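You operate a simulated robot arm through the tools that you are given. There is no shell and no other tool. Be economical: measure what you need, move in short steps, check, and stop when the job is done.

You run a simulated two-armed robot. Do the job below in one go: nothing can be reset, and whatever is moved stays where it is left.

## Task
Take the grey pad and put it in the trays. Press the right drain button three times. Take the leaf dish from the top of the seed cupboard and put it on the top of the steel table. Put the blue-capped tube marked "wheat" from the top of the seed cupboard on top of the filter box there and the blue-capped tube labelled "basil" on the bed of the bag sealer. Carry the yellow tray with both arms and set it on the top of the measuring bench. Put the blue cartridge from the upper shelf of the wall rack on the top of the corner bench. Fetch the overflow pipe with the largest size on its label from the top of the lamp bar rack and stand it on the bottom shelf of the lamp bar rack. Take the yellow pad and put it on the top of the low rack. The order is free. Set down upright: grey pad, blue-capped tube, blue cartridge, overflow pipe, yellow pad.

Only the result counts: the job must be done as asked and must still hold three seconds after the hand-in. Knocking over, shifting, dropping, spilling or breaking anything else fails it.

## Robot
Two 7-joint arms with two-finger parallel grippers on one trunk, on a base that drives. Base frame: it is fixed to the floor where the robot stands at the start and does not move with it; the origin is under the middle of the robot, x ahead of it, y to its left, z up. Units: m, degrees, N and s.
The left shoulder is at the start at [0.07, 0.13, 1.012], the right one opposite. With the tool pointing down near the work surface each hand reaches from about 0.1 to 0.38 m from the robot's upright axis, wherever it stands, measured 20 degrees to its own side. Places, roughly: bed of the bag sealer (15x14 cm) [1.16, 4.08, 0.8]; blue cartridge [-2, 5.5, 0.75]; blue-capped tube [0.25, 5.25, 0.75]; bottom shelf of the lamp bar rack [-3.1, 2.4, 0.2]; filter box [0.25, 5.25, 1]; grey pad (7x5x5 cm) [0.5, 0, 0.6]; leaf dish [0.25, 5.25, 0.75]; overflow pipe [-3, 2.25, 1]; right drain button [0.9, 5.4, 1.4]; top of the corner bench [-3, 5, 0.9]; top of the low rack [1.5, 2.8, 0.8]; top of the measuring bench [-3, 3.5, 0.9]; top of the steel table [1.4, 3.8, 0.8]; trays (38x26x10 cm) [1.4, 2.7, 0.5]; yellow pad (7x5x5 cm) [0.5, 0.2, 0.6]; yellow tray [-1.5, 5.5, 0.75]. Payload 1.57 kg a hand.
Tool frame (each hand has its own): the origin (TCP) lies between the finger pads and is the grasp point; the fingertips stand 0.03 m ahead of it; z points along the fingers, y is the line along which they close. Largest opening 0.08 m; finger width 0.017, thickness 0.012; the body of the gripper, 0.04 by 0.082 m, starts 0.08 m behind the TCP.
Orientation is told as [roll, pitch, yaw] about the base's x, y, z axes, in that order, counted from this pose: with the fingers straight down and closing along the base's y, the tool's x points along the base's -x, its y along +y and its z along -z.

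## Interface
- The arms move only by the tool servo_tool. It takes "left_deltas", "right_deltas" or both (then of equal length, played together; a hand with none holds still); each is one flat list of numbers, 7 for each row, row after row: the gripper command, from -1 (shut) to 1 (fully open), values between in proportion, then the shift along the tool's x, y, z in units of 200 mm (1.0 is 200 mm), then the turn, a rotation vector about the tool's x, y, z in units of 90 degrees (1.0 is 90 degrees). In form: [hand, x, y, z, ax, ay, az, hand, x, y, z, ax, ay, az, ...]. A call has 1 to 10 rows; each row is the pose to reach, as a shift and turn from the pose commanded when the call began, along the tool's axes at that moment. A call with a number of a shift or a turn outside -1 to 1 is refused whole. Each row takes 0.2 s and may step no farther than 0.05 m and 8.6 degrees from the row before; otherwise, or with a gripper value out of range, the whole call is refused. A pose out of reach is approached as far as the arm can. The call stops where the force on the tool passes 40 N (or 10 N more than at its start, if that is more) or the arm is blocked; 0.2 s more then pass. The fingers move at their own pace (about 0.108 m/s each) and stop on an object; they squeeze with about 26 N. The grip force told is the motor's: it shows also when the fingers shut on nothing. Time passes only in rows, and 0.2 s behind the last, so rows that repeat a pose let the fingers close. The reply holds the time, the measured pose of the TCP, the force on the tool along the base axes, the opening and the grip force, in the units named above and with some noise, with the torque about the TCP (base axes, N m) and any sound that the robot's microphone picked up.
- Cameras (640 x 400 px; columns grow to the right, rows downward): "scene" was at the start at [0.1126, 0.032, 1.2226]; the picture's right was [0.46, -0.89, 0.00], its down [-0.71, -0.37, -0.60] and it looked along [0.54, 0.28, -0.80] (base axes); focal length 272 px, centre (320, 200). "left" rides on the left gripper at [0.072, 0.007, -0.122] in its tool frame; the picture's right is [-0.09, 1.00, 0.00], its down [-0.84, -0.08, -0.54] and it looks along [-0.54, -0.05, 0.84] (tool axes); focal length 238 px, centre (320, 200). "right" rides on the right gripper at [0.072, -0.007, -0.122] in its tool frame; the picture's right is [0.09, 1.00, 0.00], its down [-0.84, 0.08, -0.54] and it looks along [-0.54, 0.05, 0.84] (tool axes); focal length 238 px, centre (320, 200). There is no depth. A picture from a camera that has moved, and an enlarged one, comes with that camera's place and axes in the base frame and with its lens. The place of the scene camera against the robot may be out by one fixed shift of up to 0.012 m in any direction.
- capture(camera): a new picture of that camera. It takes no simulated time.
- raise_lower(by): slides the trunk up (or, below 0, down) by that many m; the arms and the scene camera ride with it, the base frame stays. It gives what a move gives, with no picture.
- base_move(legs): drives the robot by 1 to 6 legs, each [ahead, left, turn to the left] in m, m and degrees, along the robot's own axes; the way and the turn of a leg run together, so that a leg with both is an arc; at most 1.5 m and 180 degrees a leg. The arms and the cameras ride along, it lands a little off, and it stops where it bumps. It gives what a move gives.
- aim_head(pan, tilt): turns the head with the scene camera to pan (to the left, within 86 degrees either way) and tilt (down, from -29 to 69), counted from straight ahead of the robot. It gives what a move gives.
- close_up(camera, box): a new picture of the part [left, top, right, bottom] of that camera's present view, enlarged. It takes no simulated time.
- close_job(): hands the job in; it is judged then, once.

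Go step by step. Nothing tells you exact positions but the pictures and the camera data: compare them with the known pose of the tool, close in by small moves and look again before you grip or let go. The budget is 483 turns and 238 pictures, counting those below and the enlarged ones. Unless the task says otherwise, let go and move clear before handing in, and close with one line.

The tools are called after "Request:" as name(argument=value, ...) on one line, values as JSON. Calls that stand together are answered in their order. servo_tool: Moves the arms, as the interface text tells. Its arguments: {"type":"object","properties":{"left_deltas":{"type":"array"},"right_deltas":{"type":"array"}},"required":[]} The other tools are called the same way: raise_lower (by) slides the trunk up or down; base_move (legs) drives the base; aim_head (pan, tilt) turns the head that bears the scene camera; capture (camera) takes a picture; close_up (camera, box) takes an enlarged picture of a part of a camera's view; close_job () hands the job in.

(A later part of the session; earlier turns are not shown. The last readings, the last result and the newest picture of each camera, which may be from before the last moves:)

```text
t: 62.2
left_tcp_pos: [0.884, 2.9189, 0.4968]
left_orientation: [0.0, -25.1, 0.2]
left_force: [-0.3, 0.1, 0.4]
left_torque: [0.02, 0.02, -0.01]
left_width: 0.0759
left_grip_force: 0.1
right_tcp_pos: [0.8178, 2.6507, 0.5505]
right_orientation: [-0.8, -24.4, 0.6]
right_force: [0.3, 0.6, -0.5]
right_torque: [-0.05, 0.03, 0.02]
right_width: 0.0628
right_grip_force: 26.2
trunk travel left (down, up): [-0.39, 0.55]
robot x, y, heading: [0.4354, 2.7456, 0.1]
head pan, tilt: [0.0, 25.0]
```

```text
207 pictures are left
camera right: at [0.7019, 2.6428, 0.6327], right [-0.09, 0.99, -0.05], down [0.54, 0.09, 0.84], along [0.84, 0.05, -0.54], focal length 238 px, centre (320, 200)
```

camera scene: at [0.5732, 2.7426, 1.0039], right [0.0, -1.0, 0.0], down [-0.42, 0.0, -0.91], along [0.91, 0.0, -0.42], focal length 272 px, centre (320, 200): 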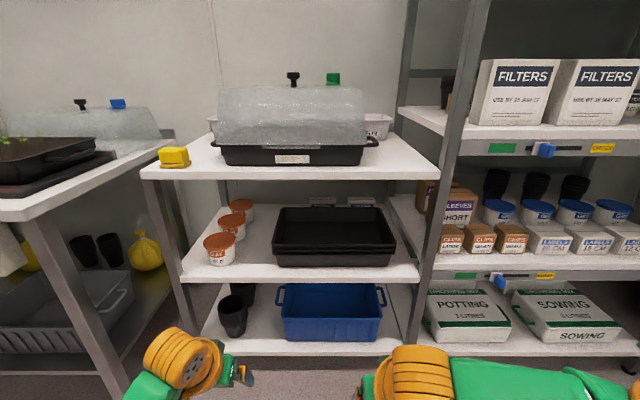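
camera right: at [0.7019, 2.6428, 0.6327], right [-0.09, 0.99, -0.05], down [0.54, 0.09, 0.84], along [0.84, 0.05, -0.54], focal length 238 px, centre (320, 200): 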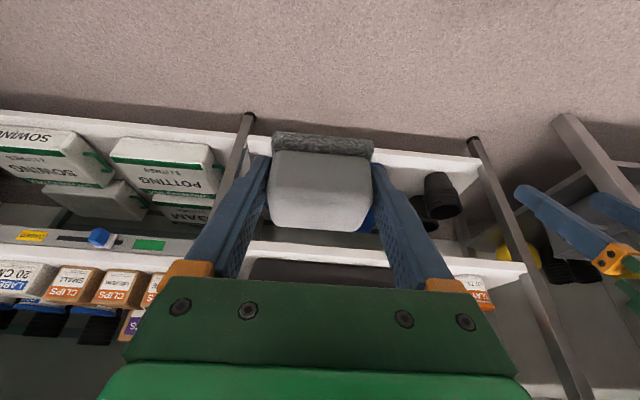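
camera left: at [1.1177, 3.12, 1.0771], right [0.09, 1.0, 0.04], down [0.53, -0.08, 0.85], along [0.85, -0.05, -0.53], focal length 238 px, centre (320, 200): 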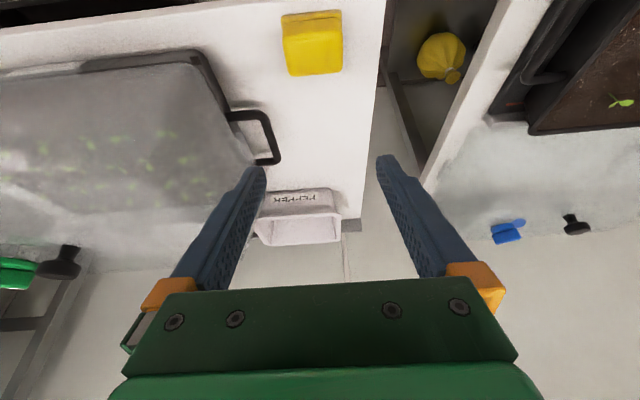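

The tray rim is at z≈0.585, x≈1.20, under the rack's top board (underside ≈0.745), so I must slip in with a forward-tilted gripper. I'll first tuck the left arm up and back so its elbow stays clear of the table.

Request:
servo_tool(left_deltas=[0.9, 0.04, 0, -0.2, 0, 0, 0, 0.9, 0.08, 0, -0.4, 0, 0, 0, 0.9, 0.12, 0, -0.6, 0, 0, 0, 0.9, 0.16, 0, -0.8, 0, 0, 0, 0.9, 0.2, 0, -1.0, 0, 0, 0], right_deltas=[-1, 0, 0, 0, 0, -0.08, 0, -1, 0, 0, 0, 0, -0.16, 0, -1, 0, 0, 0, 0, -0.24, 0, -1, 0, 0, 0, 0, -0.28, 0, -1, 0, 0, 0, 0, -0.28, 0])

Request:
servo_tool(left_deltas=[0.9, 0.05, 0, -0.15, 0, 0, 0, 0.9, 0.1, 0, -0.3, 0, 0, 0, 0.9, 0.15, 0, -0.45, 0, 0, 0, 0.9, 0.2, 0, -0.6, 0, 0, 0])

Request:
aim_head(pan=0, tilt=55)

Request:
capture(camera="scene")

```text
t: 63.4
left_tcp_pos: [0.7604, 2.9199, 0.6577]
left_orientation: [0.0, -25.1, 0.2]
left_force: [0.0, -0.6, 0.6]
left_torque: [-0.03, -0.02, -0.04]
left_width: 0.076
left_grip_force: 0.1
right_tcp_pos: [0.8175, 2.6505, 0.5509]
right_orientation: [-1.1, -49.8, 1.1]
right_force: [0.9, 0.3, -0.7]
right_torque: [0.0, 0.0, -0.02]
right_width: 0.0631
right_grip_force: 25.8
trunk travel left (down, up): [-0.39, 0.55]
robot x, y, heading: [0.4327, 2.7456, 0.0]
head pan, tilt: [0.0, 25.0]
```

```text
t: 64.4
left_tcp_pos: [0.6724, 2.9182, 0.7496]
left_orientation: [0.0, -25.2, 0.2]
left_force: [0.1, 0.8, -0.3]
left_torque: [0.0, 0.04, 0.0]
left_width: 0.0762
left_grip_force: 0.0
right_tcp_pos: [0.8173, 2.6502, 0.5495]
right_orientation: [-1.1, -49.7, 1.1]
right_force: [0.0, 0.0, -0.5]
right_torque: [0.01, -0.01, 0.0]
right_width: 0.063
right_grip_force: 25.7
trunk travel left (down, up): [-0.39, 0.55]
robot x, y, heading: [0.4357, 2.7432, 0.2]
head pan, tilt: [0.0, 25.0]
```

```text
t: 65.3
left_tcp_pos: [0.6744, 2.9182, 0.7514]
left_orientation: [0.1, -25.0, 0.2]
left_force: [0.0, -0.1, 0.1]
left_torque: [0.03, -0.01, 0.0]
left_width: 0.0761
left_grip_force: 0.1
right_tcp_pos: [0.8177, 2.6497, 0.5507]
right_orientation: [-1.1, -49.7, 1.2]
right_force: [0.4, 0.4, 0.0]
right_torque: [0.0, 0.0, 0.01]
right_width: 0.0631
right_grip_force: 26.4
trunk travel left (down, up): [-0.39, 0.55]
robot x, y, heading: [0.4323, 2.7438, 0.2]
head pan, tilt: [0.0, 55.0]
```

```text
206 pictures are left
camera scene: at [0.5533, 2.7426, 0.9599], right [0.0, -1.0, 0.0], down [-0.82, 0.0, -0.57], along [0.57, 0.0, -0.82], focal length 272 px, centre (320, 200)
```

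scene: 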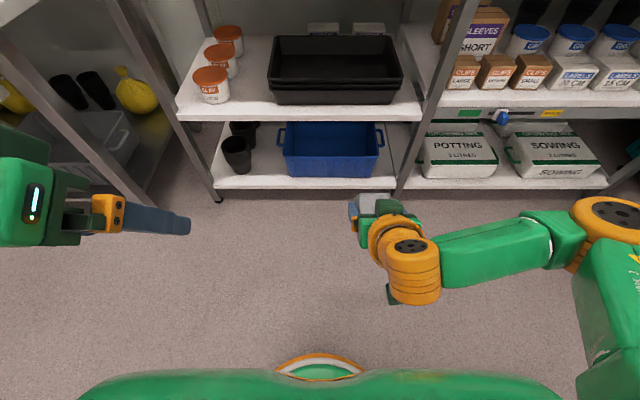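

Request:
close_up(camera="scene", box=[170, 20, 430, 182])

Request:
capture(camera="right")

```text
2.46 times, centred on (300, 101) of scene
camera zoom: at [0.5533, 2.7426, 0.9599], right [0.0, -1.0, 0.0], down [-0.82, 0.0, -0.57], along [0.57, 0.0, -0.82], focal length 670 px, centre (369, 444)
```

zoom: 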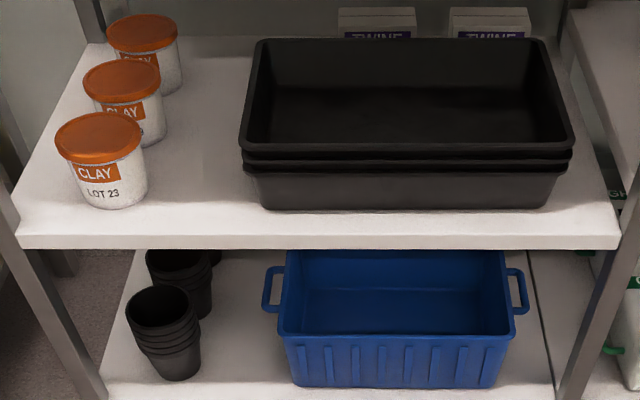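

```text
204 pictures are left
camera right: at [0.6782, 2.6411, 0.5746], right [-0.06, 0.99, -0.08], down [0.13, 0.09, 0.99], along [0.99, 0.05, -0.13], focal length 238 px, centre (320, 200)
```

right: 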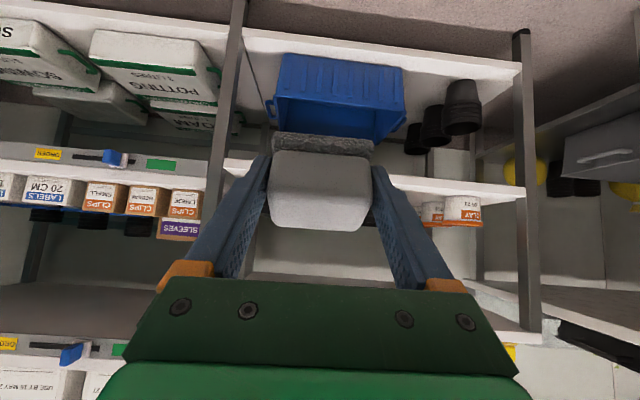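

Now the stack is clearer: rim about z 0.55 at x 1.225. Check where the left elbow sits before driving in.

Request:
aim_head(pan=60, tilt=45)

Request:
capture(camera="scene")

```text
t: 66.6
left_tcp_pos: [0.6745, 2.9177, 0.75]
left_orientation: [0.0, -25.1, 0.3]
left_force: [-0.3, -0.3, -0.2]
left_torque: [-0.02, 0.03, 0.03]
left_width: 0.0759
left_grip_force: 0.0
right_tcp_pos: [0.818, 2.6495, 0.5488]
right_orientation: [-1.1, -49.7, 1.1]
right_force: [0.1, -0.1, 0.0]
right_torque: [0.02, 0.02, 0.0]
right_width: 0.0631
right_grip_force: 26.4
trunk travel left (down, up): [-0.39, 0.55]
robot x, y, heading: [0.4318, 2.7442, 0.3]
head pan, tilt: [60.0, 45.0]
```

```text
203 pictures are left
camera scene: at [0.5218, 2.8129, 0.9733], right [0.87, -0.5, 0.0], down [-0.35, -0.61, -0.71], along [0.35, 0.61, -0.71], focal length 272 px, centre (320, 200)
```

scene: 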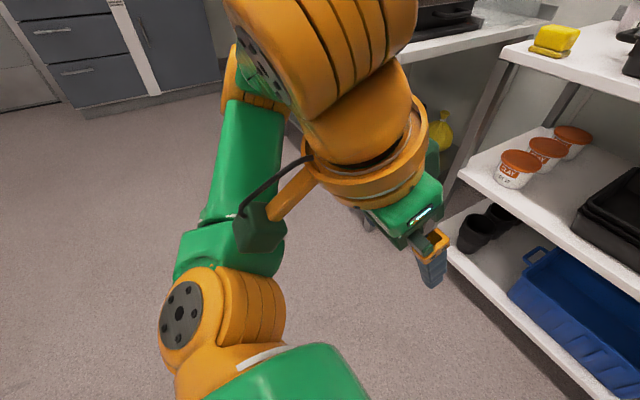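

Left elbow is tucked safely. Raise to entry height (TCP≈0.635) and drive in partway.

Request:
raise_lower(by=0.085)

Request:
base_move(legs=[[0.25, 0.1, -0.4]])

Request:
aim_head(pan=-20, tilt=45)

Request:
capture(camera="scene")

Request:
capture(camera="right")

```text
t: 67.8
left_tcp_pos: [0.6733, 2.9181, 0.8355]
left_orientation: [0.0, -25.1, 0.2]
left_force: [0.1, -0.2, 0.2]
left_torque: [-0.01, 0.0, -0.03]
left_width: 0.0759
left_grip_force: 0.0
right_tcp_pos: [0.8187, 2.649, 0.6351]
right_orientation: [-1.1, -49.7, 1.2]
right_force: [-0.3, 0.3, -0.8]
right_torque: [-0.01, 0.03, -0.02]
right_width: 0.0634
right_grip_force: 25.7
trunk travel left (down, up): [-0.475, 0.465]
robot x, y, heading: [0.4322, 2.7439, 0.0]
head pan, tilt: [60.0, 45.0]
```

```text
t: 69.8
left_tcp_pos: [0.9285, 3.02, 0.8346]
left_orientation: [0.0, -25.1, -0.2]
left_force: [0.3, 0.2, 0.5]
left_torque: [-0.01, 0.02, 0.0]
left_width: 0.0761
left_grip_force: 0.1
right_tcp_pos: [1.0697, 2.749, 0.6349]
right_orientation: [-1.1, -49.6, 0.9]
right_force: [0.4, 0.2, -1.1]
right_torque: [0.01, 0.0, 0.02]
right_width: 0.0632
right_grip_force: 26.0
trunk travel left (down, up): [-0.475, 0.465]
robot x, y, heading: [0.6866, 2.8483, -0.4]
head pan, tilt: [60.0, 45.0]
```

```text
t: 71.3
left_tcp_pos: [0.9275, 3.0199, 0.8356]
left_orientation: [0.0, -25.1, -0.2]
left_force: [-0.6, -0.2, -0.4]
left_torque: [-0.02, -0.04, 0.01]
left_width: 0.076
left_grip_force: 0.0
right_tcp_pos: [1.0702, 2.7493, 0.6342]
right_orientation: [-1.1, -49.7, 0.8]
right_force: [0.1, -0.4, -0.7]
right_torque: [-0.03, 0.0, 0.01]
right_width: 0.0629
right_grip_force: 25.9
trunk travel left (down, up): [-0.475, 0.465]
robot x, y, heading: [0.6883, 2.8474, -0.3]
head pan, tilt: [-20.0, 45.0]
```

```text
202 pictures are left
camera scene: at [0.8105, 2.8163, 1.0583], right [-0.35, -0.94, 0.0], down [-0.66, 0.24, -0.71], along [0.66, -0.24, -0.71], focal length 272 px, centre (320, 200)
```

scene: 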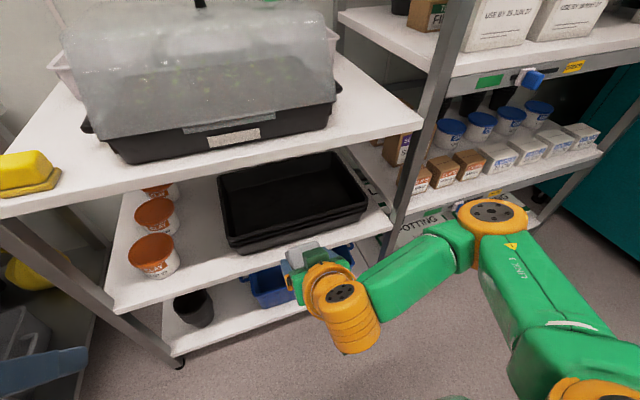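

```text
201 pictures are left
camera right: at [0.9306, 2.7418, 0.6596], right [-0.06, 0.99, -0.08], down [0.13, 0.09, 0.99], along [0.99, 0.05, -0.13], focal length 238 px, centre (320, 200)
```

right: 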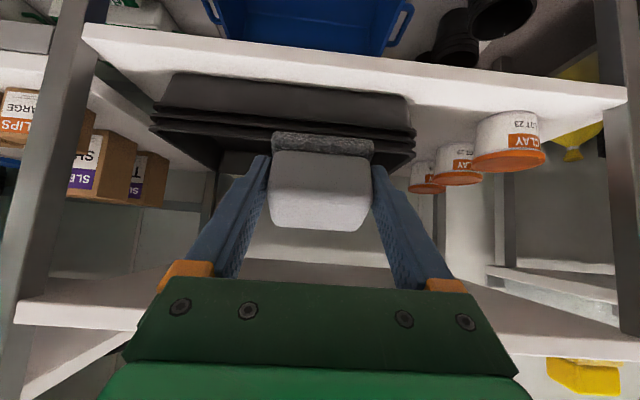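

The gripper lines up with the tray. To keep the right elbow away from the rack I'll turn 12° right (shifting left), and reach out with the arm.

Request:
base_move(legs=[[0, 0.08, -12]])

Request:
servo_tool(right_deltas=[-1, -0.08, 0, 0.095, 0, 0, 0, -1, -0.16, 0, 0.19, 0, 0, 0, -1, -0.24, 0, 0.285, 0, 0, 0, -1, -0.32, 0, 0.38, 0, 0, 0])

Request:
capture(camera="scene")

Request:
capture(camera="right")

```text
t: 72.5
left_tcp_pos: [0.966, 3.0431, 0.8355]
left_orientation: [0.0, -25.1, -12.0]
left_force: [0.4, -0.2, 0.5]
left_torque: [0.03, 0.04, 0.01]
left_width: 0.0761
left_grip_force: 0.1
right_tcp_pos: [1.0516, 2.7496, 0.6348]
right_orientation: [-1.1, -49.7, -11.1]
right_force: [0.1, 0.2, 0.1]
right_torque: [0.04, 0.01, 0.0]
right_width: 0.063
right_grip_force: 26.0
trunk travel left (down, up): [-0.475, 0.465]
robot x, y, heading: [0.6936, 2.924, -12.2]
head pan, tilt: [-20.0, 45.0]
```

```text
t: 73.5
left_tcp_pos: [0.9675, 3.0427, 0.8357]
left_orientation: [-0.1, -25.1, -12.1]
left_force: [-0.3, -0.5, 0.8]
left_torque: [0.01, 0.0, 0.03]
left_width: 0.076
left_grip_force: 0.0
right_tcp_pos: [1.1485, 2.7279, 0.633]
right_orientation: [-1.1, -49.7, -11.2]
right_force: [0.7, 0.1, -0.7]
right_torque: [0.01, 0.0, -0.02]
right_width: 0.0632
right_grip_force: 26.0
trunk travel left (down, up): [-0.475, 0.465]
robot x, y, heading: [0.6951, 2.9243, -12.2]
head pan, tilt: [-20.0, 45.0]
```

```text
200 pictures are left
camera scene: at [0.8107, 2.8678, 1.0582], right [-0.53, -0.85, 0.0], down [-0.6, 0.38, -0.71], along [0.6, -0.38, -0.71], focal length 272 px, centre (320, 200)
```

scene: 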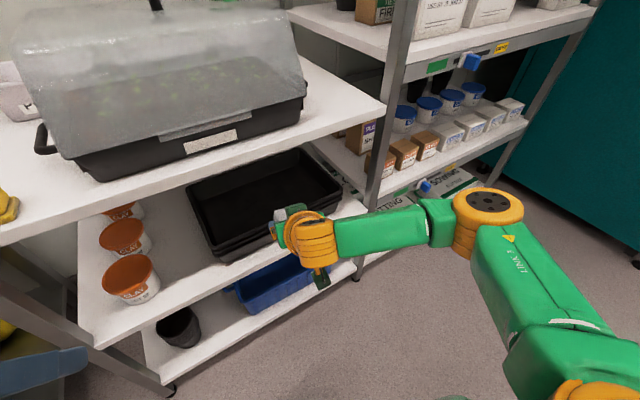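

```text
199 pictures are left
camera right: at [1.0091, 2.7496, 0.6575], right [0.15, 0.99, -0.08], down [0.14, 0.06, 0.99], along [0.98, -0.16, -0.13], focal length 238 px, centre (320, 200)
```

right: 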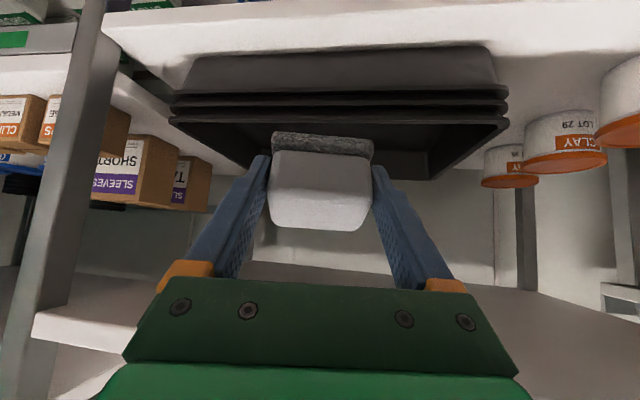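

Plenty of elbow room now. Driving the last 14 cm into the gap over the tray.

Request:
base_move(legs=[[0.138, 0, 0]])

Request:
capture(camera="right")

Request:
capture(camera="scene")

```text
t: 74.8
left_tcp_pos: [1.0984, 3.014, 0.8357]
left_orientation: [-0.1, -25.1, -12.3]
left_force: [-0.5, -0.4, 0.4]
left_torque: [-0.01, 0.02, 0.0]
left_width: 0.076
left_grip_force: 0.1
right_tcp_pos: [1.2788, 2.6987, 0.6319]
right_orientation: [-1.2, -49.7, -11.2]
right_force: [-0.4, -0.2, -1.1]
right_torque: [0.03, 0.03, 0.0]
right_width: 0.063
right_grip_force: 26.7
trunk travel left (down, up): [-0.475, 0.465]
robot x, y, heading: [0.827, 2.8954, -12.3]
head pan, tilt: [-20.0, 45.0]
```

```text
198 pictures are left
camera right: at [1.1409, 2.7206, 0.6574], right [0.15, 0.99, -0.08], down [0.14, 0.06, 0.99], along [0.98, -0.16, -0.13], focal length 238 px, centre (320, 200)
```

right: 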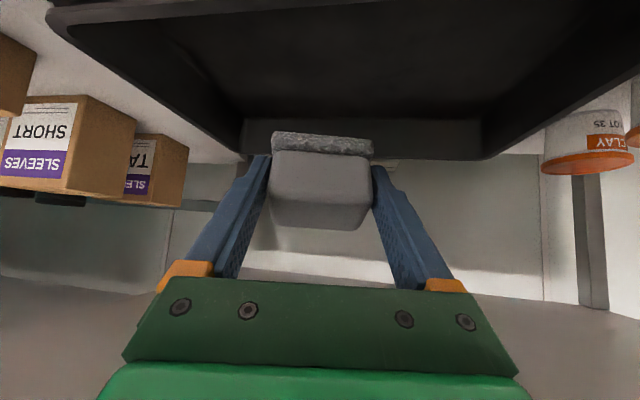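

```text
197 pictures are left
camera scene: at [0.943, 2.8389, 1.0582], right [-0.53, -0.85, 0.0], down [-0.6, 0.38, -0.71], along [0.6, -0.38, -0.71], focal length 272 px, centre (320, 200)
```

scene: 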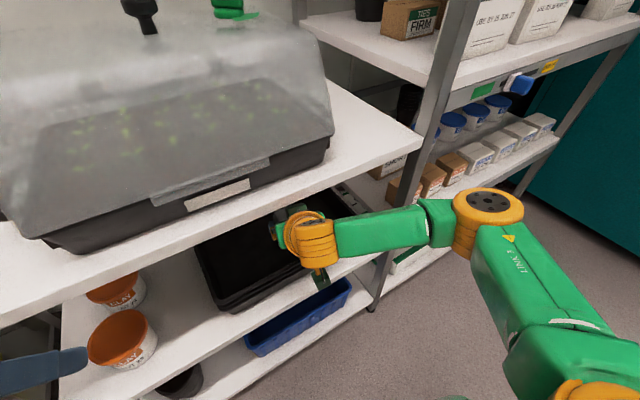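

The pad is over the tray interior. Lower 7 cm while easing the tilt back to 40°.

Request:
servo_tool(right_deltas=[-1, 0.084, 0, 0.081, 0, 0.037, 0, -1, 0.168, 0, 0.163, 0, 0.074, 0, -1, 0.252, 0, 0.244, 0, 0.111, 0, -1, 0.252, 0, 0.244, 0, 0.111, 0])

Request:
capture(camera="right")

```text
t: 75.9
left_tcp_pos: [1.0952, 3.015, 0.8366]
left_orientation: [-0.1, -25.4, -12.1]
left_force: [0.3, 0.2, 0.0]
left_torque: [-0.01, 0.05, -0.01]
left_width: 0.0756
left_grip_force: 0.1
right_tcp_pos: [1.2861, 2.6988, 0.5696]
right_orientation: [-0.5, -40.9, -11.7]
right_force: [-0.9, 0.9, 18.8]
right_torque: [0.17, -0.02, 0.1]
right_width: 0.0633
right_grip_force: 25.8
trunk travel left (down, up): [-0.475, 0.465]
robot x, y, heading: [0.8311, 2.8958, -12.3]
head pan, tilt: [-20.0, 45.0]
stopped in row 4 (right hand): the force on the tool passed its limit at 42 N (the readings are from after the stop); the commanded pose is now the measured one
```

```text
196 pictures are left
camera right: at [1.153, 2.7188, 0.6163], right [0.14, 0.99, -0.07], down [0.29, 0.02, 0.96], along [0.95, -0.15, -0.28], focal length 238 px, centre (320, 200)
```

right: 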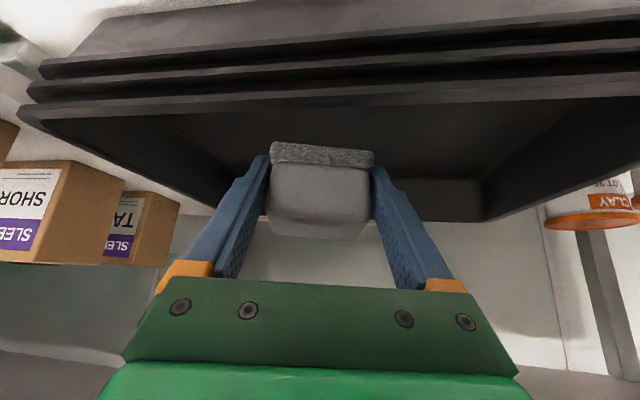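

The pad touches the tray floor (force directly under the TCP). Open, then look.

Request:
servo_tool(right_deltas=[0.8, 0, 0, 0, 0, 0, 0, 0.8, 0, 0, 0, 0, 0, 0, 0.8, 0, 0, 0, 0, 0, 0])

Request:
capture(camera="right")

```text
t: 76.7
left_tcp_pos: [1.0954, 3.015, 0.8366]
left_orientation: [0.1, -25.4, -12.2]
left_force: [0.5, 0.3, 0.0]
left_torque: [-0.01, 0.0, 0.0]
left_width: 0.0758
left_grip_force: 0.1
right_tcp_pos: [1.2852, 2.6971, 0.5711]
right_orientation: [-0.6, -40.7, -11.8]
right_force: [8.6, -8.2, 30.7]
right_torque: [0.71, -0.84, -0.66]
right_width: 0.066
right_grip_force: 0.1
trunk travel left (down, up): [-0.475, 0.465]
robot x, y, heading: [0.8275, 2.8952, -12.3]
head pan, tilt: [-20.0, 45.0]
```

```text
195 pictures are left
camera right: at [1.1527, 2.7178, 0.6162], right [0.14, 0.99, -0.07], down [0.29, 0.02, 0.96], along [0.95, -0.16, -0.28], focal length 238 px, centre (320, 200)
```

right: 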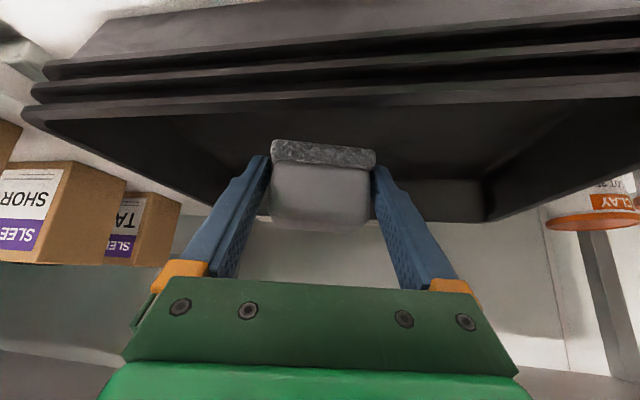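

A fingertip is pressing the tray floor; ease up 3 mm and finish opening.

Request:
servo_tool(right_deltas=[0.8, -0.009, 0, -0.011, 0, 0, 0, 0.9, -0.013, 0, -0.016, 0, 0, 0, 0.9, -0.013, 0, -0.016, 0, 0, 0])

Request:
capture(camera="right")

```text
t: 77.5
left_tcp_pos: [1.0963, 3.0135, 0.8361]
left_orientation: [0.1, -25.3, -12.2]
left_force: [-0.5, 0.6, 0.1]
left_torque: [0.01, 0.01, 0.0]
left_width: 0.076
left_grip_force: 0.1
right_tcp_pos: [1.285, 2.6982, 0.5703]
right_orientation: [-0.6, -40.2, -11.5]
right_force: [-3.3, -3.6, 11.5]
right_torque: [0.29, -0.14, 0.01]
right_width: 0.0715
right_grip_force: 0.1
trunk travel left (down, up): [-0.475, 0.465]
robot x, y, heading: [0.8243, 2.8964, -12.5]
head pan, tilt: [-20.0, 45.0]
```

```text
194 pictures are left
camera right: at [1.1526, 2.7174, 0.618], right [0.14, 0.99, -0.07], down [0.3, 0.02, 0.95], along [0.94, -0.15, -0.29], focal length 238 px, centre (320, 200)
```

right: 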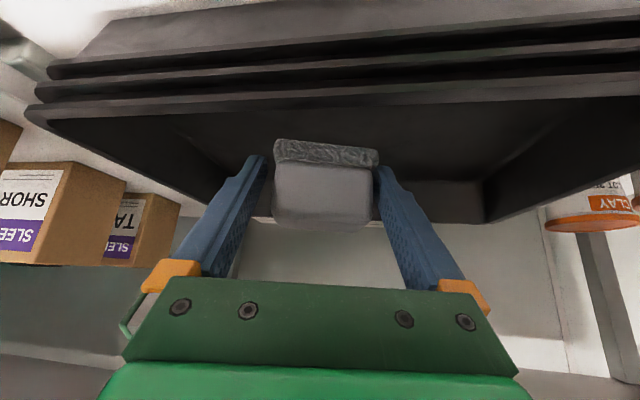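

Request:
servo_tool(right_deltas=[0.9, -0.03, 0, -0.036, 0, 0, 0, 0.9, -0.045, 0, -0.054, 0, 0, 0, 0.9, -0.045, 0, -0.054, 0, 0, 0])

Request:
capture(camera="right")

```text
t: 78.3
left_tcp_pos: [1.0992, 3.0143, 0.8349]
left_orientation: [0.0, -25.1, -12.2]
left_force: [0.8, -0.7, -0.4]
left_torque: [0.0, 0.02, 0.02]
left_width: 0.0758
left_grip_force: 0.1
right_tcp_pos: [1.2867, 2.6976, 0.5833]
right_orientation: [-0.7, -40.2, -11.6]
right_force: [0.5, 0.1, -0.5]
right_torque: [-0.02, 0.01, -0.01]
right_width: 0.076
right_grip_force: 0.1
trunk travel left (down, up): [-0.475, 0.465]
robot x, y, heading: [0.8279, 2.8934, -12.4]
head pan, tilt: [-20.0, 45.0]
```

```text
193 pictures are left
camera right: at [1.1541, 2.7182, 0.6305], right [0.14, 0.99, -0.07], down [0.3, 0.02, 0.95], along [0.94, -0.15, -0.29], focal length 238 px, centre (320, 200)
```

right: 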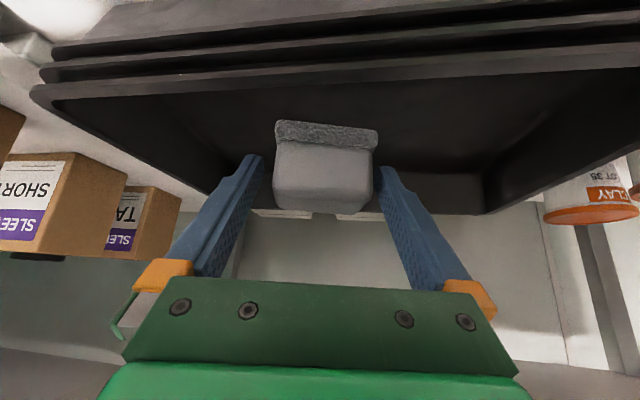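

Pad rests in the tray. Retrace: rise 5 cm tilting back to 50°, then back the base out.

Request:
servo_tool(right_deltas=[0.9, -0.04, 0, -0.075, 0, -0.04, 0, 0.9, -0.08, 0, -0.15, 0, -0.08, 0, 0.9, -0.122, 0, -0.224, 0, -0.111, 0])

Request:
base_move(legs=[[-0.18, 0, 0], [-0.25, 0, 12]])

Request:
aim_head(pan=0, tilt=45)

Request:
capture(camera="scene")

```text
t: 79.1
left_tcp_pos: [1.0988, 3.0147, 0.8352]
left_orientation: [0.0, -25.2, -12.2]
left_force: [-0.5, -0.1, 0.1]
left_torque: [-0.01, 0.02, 0.0]
left_width: 0.0762
left_grip_force: 0.1
right_tcp_pos: [1.2762, 2.6995, 0.6361]
right_orientation: [-0.8, -50.3, -11.4]
right_force: [-0.5, -0.2, 0.0]
right_torque: [0.02, -0.02, -0.04]
right_width: 0.0762
right_grip_force: 0.1
trunk travel left (down, up): [-0.475, 0.465]
robot x, y, heading: [0.8279, 2.8958, -12.2]
head pan, tilt: [-20.0, 45.0]
```

```text
t: 82.1
left_tcp_pos: [0.6436, 3.1338, 0.8349]
left_orientation: [0.1, -25.3, 0.6]
left_force: [0.7, -0.1, -0.5]
left_torque: [0.01, -0.01, 0.0]
left_width: 0.0758
left_grip_force: 0.0
right_tcp_pos: [0.8843, 2.8659, 0.6357]
right_orientation: [-0.8, -50.3, 1.4]
right_force: [0.0, 0.3, 0.1]
right_torque: [0.0, 0.02, 0.01]
right_width: 0.0761
right_grip_force: 0.1
trunk travel left (down, up): [-0.475, 0.465]
robot x, y, heading: [0.4054, 2.9582, 0.4]
head pan, tilt: [-20.0, 45.0]
```

```text
t: 82.9
left_tcp_pos: [0.6432, 3.1325, 0.8344]
left_orientation: [-0.1, -25.2, 0.6]
left_force: [-0.2, 0.1, 0.2]
left_torque: [0.02, -0.02, -0.04]
left_width: 0.0756
left_grip_force: 0.1
right_tcp_pos: [0.8851, 2.8673, 0.6363]
right_orientation: [-0.7, -50.2, 1.4]
right_force: [-1.1, -0.2, -0.1]
right_torque: [0.0, 0.01, 0.0]
right_width: 0.0759
right_grip_force: 0.1
trunk travel left (down, up): [-0.475, 0.465]
robot x, y, heading: [0.4061, 2.9595, 0.6]
head pan, tilt: [0.0, 45.0]
```

```text
192 pictures are left
camera scene: at [0.5335, 2.957, 1.0583], right [0.01, -1.0, 0.0], down [-0.71, -0.01, -0.71], along [0.71, 0.01, -0.71], focal length 272 px, centre (320, 200)
```

scene: 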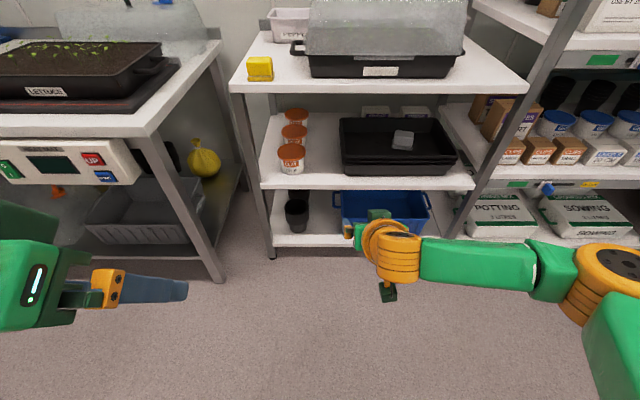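

Grey pad sits in the tray. Now go to the seed cupboard area: raise the trunk, drive to about (0.25, 4.3) facing the far wall and survey.

Request:
raise_lower(by=0.4)

Request:
base_move(legs=[[-0.15, 0, 0], [0, 0, 90], [1.2, 0, 0]])

Request:
aim_head(pan=0, tilt=20)

Request:
capture(camera="scene")

Request:
aim_head(pan=-70, tilt=35)

Request:
capture(camera="scene")

```text
t: 86.7
left_tcp_pos: [0.6437, 3.1329, 1.2361]
left_orientation: [0.1, -25.2, 0.6]
left_force: [-0.4, 0.8, -0.4]
left_torque: [-0.03, 0.03, 0.0]
left_width: 0.0761
left_grip_force: 0.0
right_tcp_pos: [0.8849, 2.8673, 1.0348]
right_orientation: [-0.7, -50.3, 1.3]
right_force: [0.2, -0.2, 0.3]
right_torque: [-0.03, 0.04, -0.01]
right_width: 0.076
right_grip_force: 0.1
trunk travel left (down, up): [-0.875, 0.065]
robot x, y, heading: [0.4029, 2.9583, 0.6]
head pan, tilt: [0.0, 45.0]
```

```text
t: 97.5
left_tcp_pos: [0.1638, 4.408, 1.2356]
left_orientation: [0.0, -25.2, 86.8]
left_force: [0.5, -0.2, -0.1]
left_torque: [-0.01, 0.0, -0.01]
left_width: 0.0763
left_grip_force: 0.0
right_tcp_pos: [0.4456, 4.6322, 1.0368]
right_orientation: [-0.8, -50.3, 87.6]
right_force: [0.5, -1.0, 0.2]
right_torque: [0.0, 0.02, 0.0]
right_width: 0.0761
right_grip_force: 0.0
trunk travel left (down, up): [-0.875, 0.065]
robot x, y, heading: [0.321, 4.1587, 86.9]
head pan, tilt: [0.0, 45.0]
```

```text
t: 98.4
left_tcp_pos: [0.1627, 4.4091, 1.2351]
left_orientation: [0.1, -25.1, 86.9]
left_force: [-0.1, -0.2, -0.2]
left_torque: [0.0, 0.03, 0.02]
left_width: 0.0761
left_grip_force: 0.1
right_tcp_pos: [0.446, 4.6327, 1.0362]
right_orientation: [-0.8, -50.2, 87.6]
right_force: [-0.1, -0.2, 0.4]
right_torque: [0.01, 0.02, -0.02]
right_width: 0.0761
right_grip_force: 0.1
trunk travel left (down, up): [-0.875, 0.065]
robot x, y, heading: [0.3224, 4.1605, 86.8]
head pan, tilt: [0.0, 20.0]
```

```text
191 pictures are left
camera scene: at [0.3274, 4.3015, 1.4969], right [1.0, -0.06, 0.0], down [-0.02, -0.34, -0.94], along [0.05, 0.94, -0.34], focal length 272 px, centre (320, 200)
```

scene: 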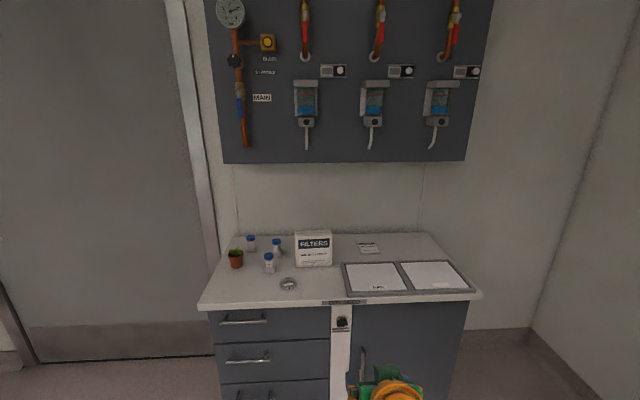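

```text
t: 99.8
left_tcp_pos: [0.1639, 4.409, 1.2347]
left_orientation: [0.0, -25.2, 86.9]
left_force: [-0.3, -0.1, 0.0]
left_torque: [0.0, 0.03, 0.0]
left_width: 0.076
left_grip_force: 0.0
right_tcp_pos: [0.4458, 4.6331, 1.0358]
right_orientation: [-0.8, -50.2, 87.6]
right_force: [-0.4, 1.0, 1.0]
right_torque: [-0.03, -0.01, 0.01]
right_width: 0.0759
right_grip_force: 0.0
trunk travel left (down, up): [-0.875, 0.065]
robot x, y, heading: [0.3241, 4.1621, 86.9]
head pan, tilt: [-70.0, 35.0]
```

```text
190 pictures are left
camera scene: at [0.4065, 4.234, 1.4731], right [0.29, -0.96, 0.0], down [-0.55, -0.17, -0.82], along [0.78, 0.24, -0.57], focal length 272 px, centre (320, 200)
```

scene: 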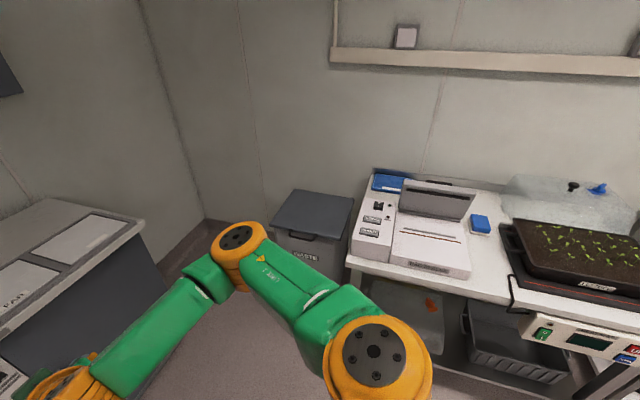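

I see the cupboard with three blue-capped tubes, a pot, the filter box, and the valve panel above. Zooming for the labels and buttons.

Request:
aim_head(pan=0, tilt=20)

Request:
close_up(camera="scene", box=[200, 0, 500, 180])

Request:
close_up(camera="scene", box=[190, 220, 350, 320])

```text
t: 101.2
left_tcp_pos: [0.1634, 4.409, 1.2357]
left_orientation: [0.0, -25.2, 87.0]
left_force: [0.4, -0.3, -0.2]
left_torque: [-0.01, -0.01, 0.0]
left_width: 0.076
left_grip_force: 0.1
right_tcp_pos: [0.4467, 4.6317, 1.0349]
right_orientation: [-0.8, -50.2, 87.6]
right_force: [0.5, -0.4, 0.4]
right_torque: [0.02, 0.01, 0.0]
right_width: 0.0758
right_grip_force: 0.1
trunk travel left (down, up): [-0.875, 0.065]
robot x, y, heading: [0.3273, 4.1611, 86.6]
head pan, tilt: [0.0, 20.0]
```

```text
2.13 times, centred on (350, 90) of scene
camera zoom: at [0.3275, 4.3014, 1.4969], right [1.0, -0.06, 0.0], down [-0.02, -0.34, -0.94], along [0.05, 0.94, -0.34], focal length 581 px, centre (256, 435)
```

zoom: 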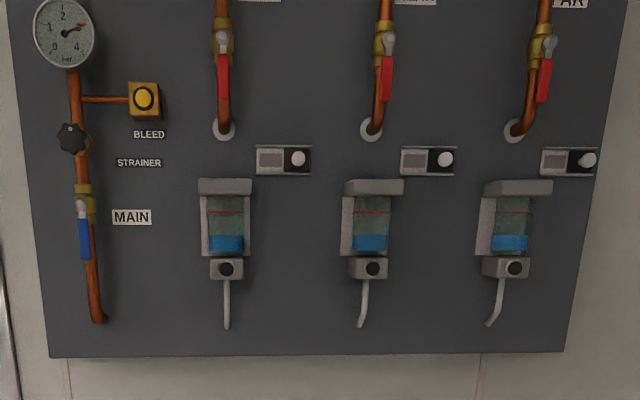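

```text
4.00 times, centred on (270, 270) of scene
camera zoom: at [0.3275, 4.3014, 1.4969], right [1.0, -0.06, 0.0], down [-0.02, -0.34, -0.94], along [0.05, 0.94, -0.34], focal length 1089 px, centre (520, -80)
```

zoom: 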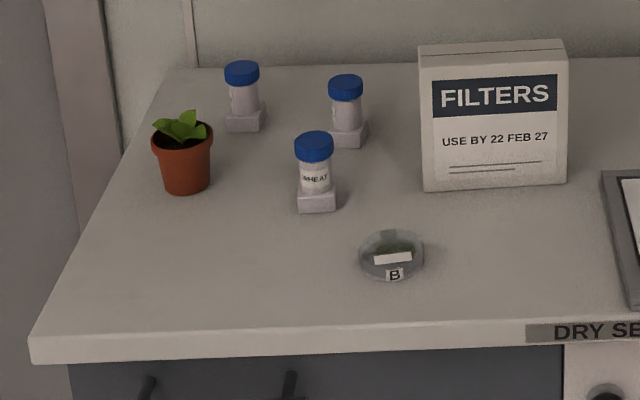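

The right drain button is the black one under the rightmost bowl, at about (0.87, 5.4, 1.42). I'll drive closer and triangulate.

Request:
base_move(legs=[[0.3, -0.25, 3]])

Request:
aim_head(pan=0, tilt=10)

Request:
capture(camera="scene")

Request:
aim_head(pan=20, tilt=40)

Request:
capture(camera="scene")

```text
t: 103.7
left_tcp_pos: [0.4115, 4.693, 1.2356]
left_orientation: [0.0, -25.2, 89.5]
left_force: [-0.2, 0.2, -0.1]
left_torque: [0.0, 0.01, -0.04]
left_width: 0.0759
left_grip_force: 0.0
right_tcp_pos: [0.6834, 4.929, 1.036]
right_orientation: [-0.8, -50.3, 90.3]
right_force: [-0.2, 0.2, 0.4]
right_torque: [0.03, -0.01, 0.05]
right_width: 0.0761
right_grip_force: 0.0
trunk travel left (down, up): [-0.875, 0.065]
robot x, y, heading: [0.5836, 4.4517, 89.3]
head pan, tilt: [0.0, 20.0]
```

```text
t: 104.4
left_tcp_pos: [0.413, 4.6935, 1.236]
left_orientation: [0.0, -25.2, 89.5]
left_force: [0.0, 0.8, 0.9]
left_torque: [-0.01, -0.02, -0.01]
left_width: 0.0761
left_grip_force: 0.0
right_tcp_pos: [0.6842, 4.9301, 1.0371]
right_orientation: [-0.9, -50.3, 90.3]
right_force: [0.9, -0.1, -0.3]
right_torque: [0.0, 0.02, 0.03]
right_width: 0.0761
right_grip_force: 0.0
trunk travel left (down, up): [-0.875, 0.065]
robot x, y, heading: [0.5862, 4.4565, 89.3]
head pan, tilt: [0.0, 10.0]
```

```text
187 pictures are left
camera scene: at [0.5816, 4.5938, 1.5132], right [1.0, -0.01, 0.0], down [0.0, -0.17, -0.98], along [0.01, 0.98, -0.17], focal length 272 px, centre (320, 200)
```

scene: 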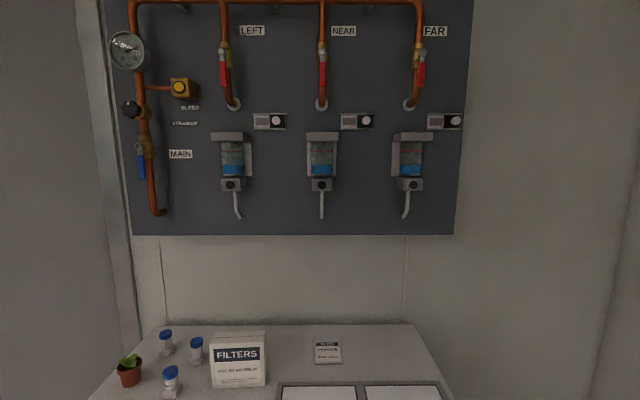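

```text
t: 105.3
left_tcp_pos: [0.4131, 4.6943, 1.2358]
left_orientation: [0.0, -25.2, 89.5]
left_force: [-0.3, 0.6, 0.5]
left_torque: [0.02, -0.02, -0.01]
left_width: 0.0759
left_grip_force: 0.0
right_tcp_pos: [0.6855, 4.9307, 1.0357]
right_orientation: [-0.8, -50.1, 90.2]
right_force: [-0.1, 0.5, 0.4]
right_torque: [0.03, 0.01, 0.01]
right_width: 0.076
right_grip_force: 0.1
trunk travel left (down, up): [-0.875, 0.065]
robot x, y, heading: [0.5842, 4.4515, 89.3]
head pan, tilt: [20.0, 40.0]
```

```text
186 pictures are left
camera scene: at [0.5526, 4.5811, 1.4656], right [0.94, 0.33, 0.0], down [0.21, -0.61, -0.77], along [-0.25, 0.72, -0.64], focal length 272 px, centre (320, 200)
```

scene: 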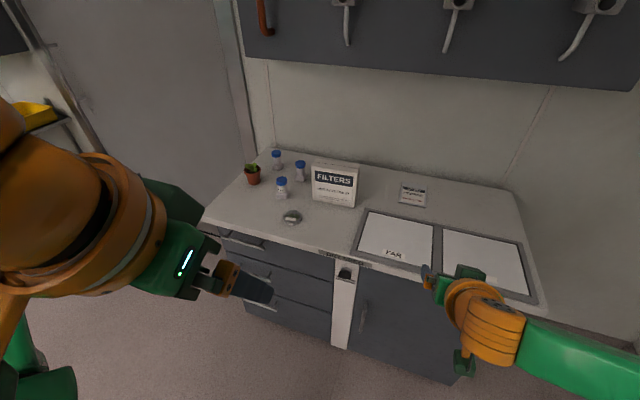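

The panel's right drain button sits near (0.84, 5.33, 1.43); cupboard top is z≈0.81 with front edge y≈5.09. I'll raise the trunk, bring the right hand up with fingers closed and pointing forward.

Request:
raise_lower(by=0.06)

Request:
servo_tool(right_deltas=[-1, -0.15, 0, -0.13, 0, -0.09, 0, -1, -0.3, 0, -0.26, 0, -0.18, 0, -1, -0.45, 0, -0.39, 0, -0.27, 0, -1, -0.6, 0, -0.52, 0, -0.36, 0, -1, -0.766, 0, -0.643, 0, -0.44, 0])

Request:
servo_tool(right_deltas=[-1, -0.2, 0, 0, 0, 0, 0, -1, -0.4, 0, 0, 0, 0, 0, -1, -0.65, 0, 0, 0, 0, 0, -1, -0.65, 0, 0, 0, 0, 0])

Request:
base_move(legs=[[0.15, -0.14, 0.7]])

Request:
aim_head(pan=0, tilt=10)

Request:
capture(camera="scene")

Request:
capture(camera="right")

```text
t: 106.3
left_tcp_pos: [0.4122, 4.6939, 1.2955]
left_orientation: [0.0, -25.1, 89.6]
left_force: [0.1, 0.3, 0.5]
left_torque: [-0.02, -0.05, -0.01]
left_width: 0.0759
left_grip_force: 0.1
right_tcp_pos: [0.685, 4.9298, 1.0959]
right_orientation: [-0.8, -50.2, 90.3]
right_force: [-0.2, 0.1, 0.5]
right_torque: [0.04, 0.0, -0.01]
right_width: 0.076
right_grip_force: 0.1
trunk travel left (down, up): [-0.935, 0.005]
robot x, y, heading: [0.581, 4.4509, 89.3]
head pan, tilt: [20.0, 40.0]
```

```text
t: 107.5
left_tcp_pos: [0.4113, 4.6924, 1.296]
left_orientation: [0.0, -25.2, 89.5]
left_force: [-0.3, 1.4, 0.0]
left_torque: [-0.01, 0.04, -0.02]
left_width: 0.076
left_grip_force: 0.1
right_tcp_pos: [0.6845, 4.9278, 1.2946]
right_orientation: [-87.4, -89.6, 177.1]
right_force: [-0.1, 0.4, 0.6]
right_torque: [-0.02, 0.03, 0.02]
right_width: 0.0003
right_grip_force: 21.1
trunk travel left (down, up): [-0.935, 0.005]
robot x, y, heading: [0.5837, 4.4533, 89.3]
head pan, tilt: [20.0, 40.0]
```

```text
t: 108.5
left_tcp_pos: [0.4124, 4.6937, 1.2962]
left_orientation: [0.1, -25.1, 89.5]
left_force: [-0.5, -0.2, 0.4]
left_torque: [-0.03, 0.03, -0.01]
left_width: 0.0762
left_grip_force: 0.0
right_tcp_pos: [0.6828, 4.929, 1.4239]
right_orientation: [-71.6, -89.4, 161.2]
right_force: [0.2, -0.1, 0.8]
right_torque: [0.03, 0.01, 0.01]
right_width: 0.0
right_grip_force: 21.1
trunk travel left (down, up): [-0.935, 0.005]
robot x, y, heading: [0.5864, 4.4497, 89.3]
head pan, tilt: [20.0, 40.0]
```

```text
t: 110.2
left_tcp_pos: [0.5474, 4.8363, 1.2965]
left_orientation: [-0.2, -25.4, 90.5]
left_force: [0.2, 0.1, -1.0]
left_torque: [0.0, -0.02, -0.02]
left_width: 0.0759
left_grip_force: 0.1
right_tcp_pos: [0.8128, 5.0753, 1.4254]
right_orientation: [-92.1, -89.3, -177.3]
right_force: [0.1, -0.4, 0.1]
right_torque: [0.02, 0.02, -0.02]
right_width: 0.0
right_grip_force: 21.6
trunk travel left (down, up): [-0.935, 0.005]
robot x, y, heading: [0.7257, 4.6084, 90.4]
head pan, tilt: [20.0, 40.0]
```

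```text
t: 111.1
left_tcp_pos: [0.5506, 4.84, 1.2948]
left_orientation: [0.1, -25.0, 90.4]
left_force: [-0.7, 0.3, -0.6]
left_torque: [0.01, 0.0, -0.01]
left_width: 0.0758
left_grip_force: 0.1
right_tcp_pos: [0.8182, 5.0792, 1.4237]
right_orientation: [-70.3, -89.5, 160.9]
right_force: [0.4, -0.1, 0.1]
right_torque: [-0.02, 0.01, 0.0]
right_width: 0.0004
right_grip_force: 21.0
trunk travel left (down, up): [-0.935, 0.005]
robot x, y, heading: [0.7263, 4.6024, 90.3]
head pan, tilt: [0.0, 10.0]
```

```text
185 pictures are left
camera scene: at [0.7216, 4.7432, 1.5731], right [1.0, 0.01, 0.0], down [0.0, -0.18, -0.98], along [-0.01, 0.98, -0.18], focal length 272 px, centre (320, 200)
```

scene: 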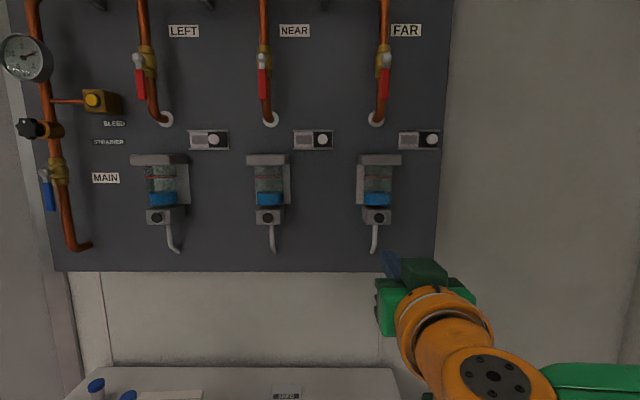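

```text
184 pictures are left
camera right: at [0.8257, 4.9565, 1.3527], right [-0.99, -0.01, -0.1], down [-0.08, -0.54, 0.84], along [-0.06, 0.84, 0.54], focal length 238 px, centre (320, 200)
```

right: 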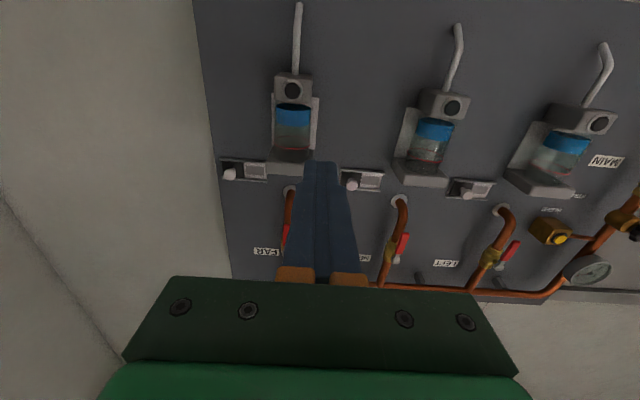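

Triangulating: button near (0.865, 5.40, 1.42). Approach further and look again.

Request:
base_move(legs=[[0.12, -0.045, 0]])

Request:
capture(camera="right")

Request:
capture(camera="scene")

```text
t: 112.4
left_tcp_pos: [0.5933, 4.9554, 1.2976]
left_orientation: [0.0, -25.4, 90.4]
left_force: [-0.2, -0.4, -0.6]
left_torque: [0.03, -0.02, 0.0]
left_width: 0.0762
left_grip_force: 0.0
right_tcp_pos: [0.8596, 5.1921, 1.4252]
right_orientation: [-101.1, -89.4, -168.3]
right_force: [0.2, 0.7, 0.1]
right_torque: [0.0, -0.03, 0.0]
right_width: 0.0001
right_grip_force: 21.0
trunk travel left (down, up): [-0.935, 0.005]
robot x, y, heading: [0.7686, 4.7211, 90.2]
head pan, tilt: [0.0, 10.0]
```

```text
183 pictures are left
camera right: at [0.8679, 5.0698, 1.3548], right [-0.99, -0.01, -0.1], down [-0.08, -0.54, 0.83], along [-0.06, 0.84, 0.54], focal length 238 px, centre (320, 200)
```

right: 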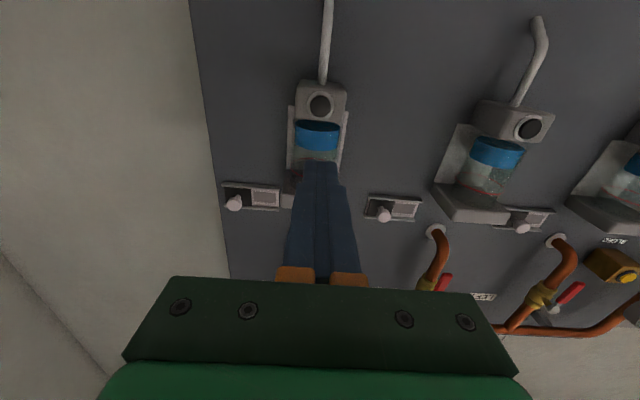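

```text
182 pictures are left
camera scene: at [0.7632, 4.8555, 1.5739], right [1.0, 0.01, 0.0], down [0.0, -0.17, -0.99], along [-0.01, 0.99, -0.17], focal length 272 px, centre (320, 200)
```

scene: 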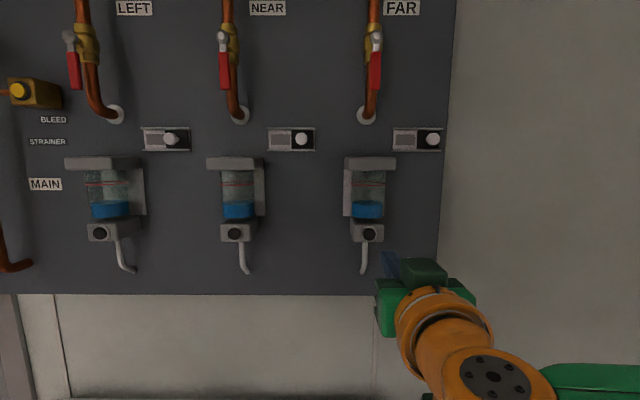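

Button at about (0.859, 5.41, 1.42); the fingertip is aligned. Extend 14 cm forward.

Request:
servo_tool(right_deltas=[-1, 0.01, 0, 0.2, 0, 0, 0, -1, 0.02, 0, 0.4, 0, 0, 0, -1, 0.025, 0, 0.6, 0, 0, 0, -1, 0.025, 0, 0.7, 0, 0, 0])

Request:
capture(camera="right")

Request:
capture(camera="scene")

```text
t: 113.4
left_tcp_pos: [0.5955, 4.9535, 1.2964]
left_orientation: [-0.1, -25.5, 90.4]
left_force: [0.7, -0.4, 0.9]
left_torque: [0.02, -0.01, -0.01]
left_width: 0.0757
left_grip_force: 0.0
right_tcp_pos: [0.8628, 5.3325, 1.4217]
right_orientation: [-107.7, -89.5, -161.9]
right_force: [0.9, -2.1, 1.4]
right_torque: [0.04, -0.01, -0.01]
right_width: 0.0
right_grip_force: 21.2
trunk travel left (down, up): [-0.935, 0.005]
robot x, y, heading: [0.7716, 4.719, 90.2]
head pan, tilt: [0.0, 10.0]
heard: click
```

```text
181 pictures are left
camera right: at [0.8701, 5.2094, 1.3513], right [-0.99, -0.01, -0.1], down [-0.08, -0.55, 0.83], along [-0.06, 0.84, 0.54], focal length 238 px, centre (320, 200)
```

right: 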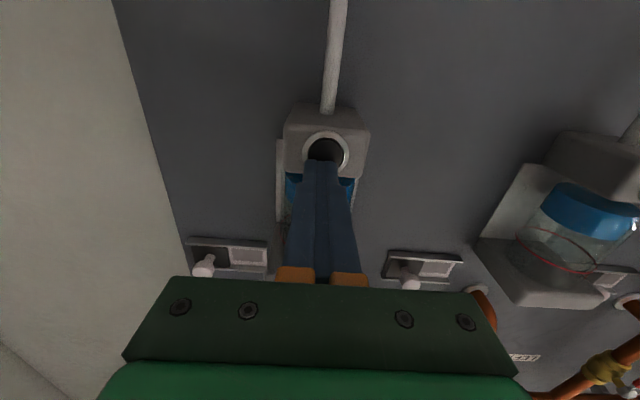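

```text
180 pictures are left
camera scene: at [0.7659, 4.855, 1.5739], right [1.0, 0.01, 0.0], down [0.0, -0.17, -0.99], along [-0.01, 0.99, -0.17], focal length 272 px, centre (320, 200)
```

scene: 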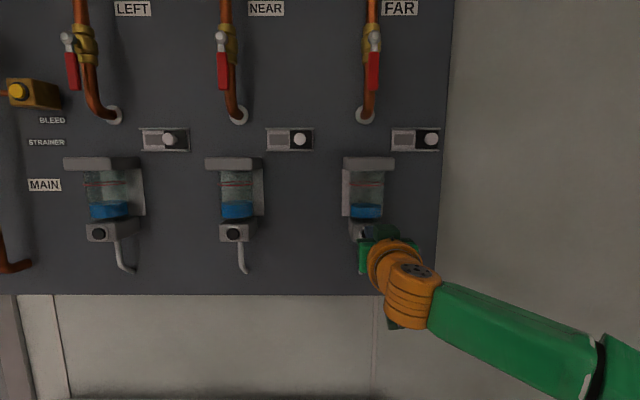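

A click was heard: the tip already pressed the button once. Retract 3 cm and listen.

Request:
servo_tool(right_deltas=[-1, 0, 0, -0.08, 0, 0, 0, -1, 0, 0, -0.15, 0, 0, 0, -1, 0, 0, -0.15, 0, 0, 0])

Request:
capture(camera="right")

```text
t: 114.2
left_tcp_pos: [0.5961, 4.9591, 1.2954]
left_orientation: [0.0, -25.2, 90.4]
left_force: [-0.4, -1.1, 0.3]
left_torque: [0.0, -0.03, 0.01]
left_width: 0.0761
left_grip_force: 0.1
right_tcp_pos: [0.8612, 5.3073, 1.4179]
right_orientation: [-78.0, -89.5, 168.4]
right_force: [-0.2, 0.3, -0.2]
right_torque: [0.0, 0.01, 0.0]
right_width: 0.0
right_grip_force: 22.1
trunk travel left (down, up): [-0.935, 0.005]
robot x, y, heading: [0.7717, 4.719, 90.4]
head pan, tilt: [0.0, 10.0]
```

```text
179 pictures are left
camera right: at [0.87, 5.1845, 1.3472], right [-0.99, -0.01, -0.1], down [-0.08, -0.54, 0.84], along [-0.06, 0.84, 0.54], focal length 238 px, centre (320, 200)
```

right: 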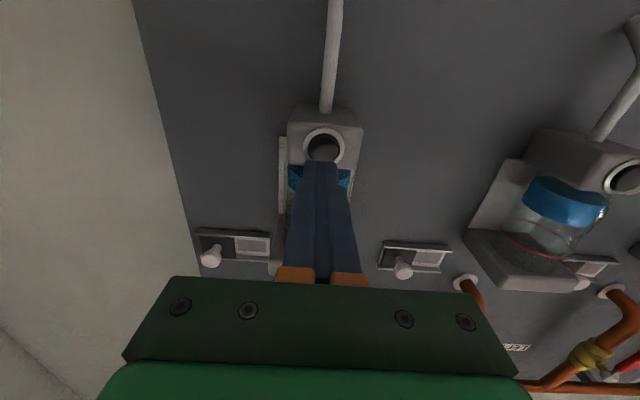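

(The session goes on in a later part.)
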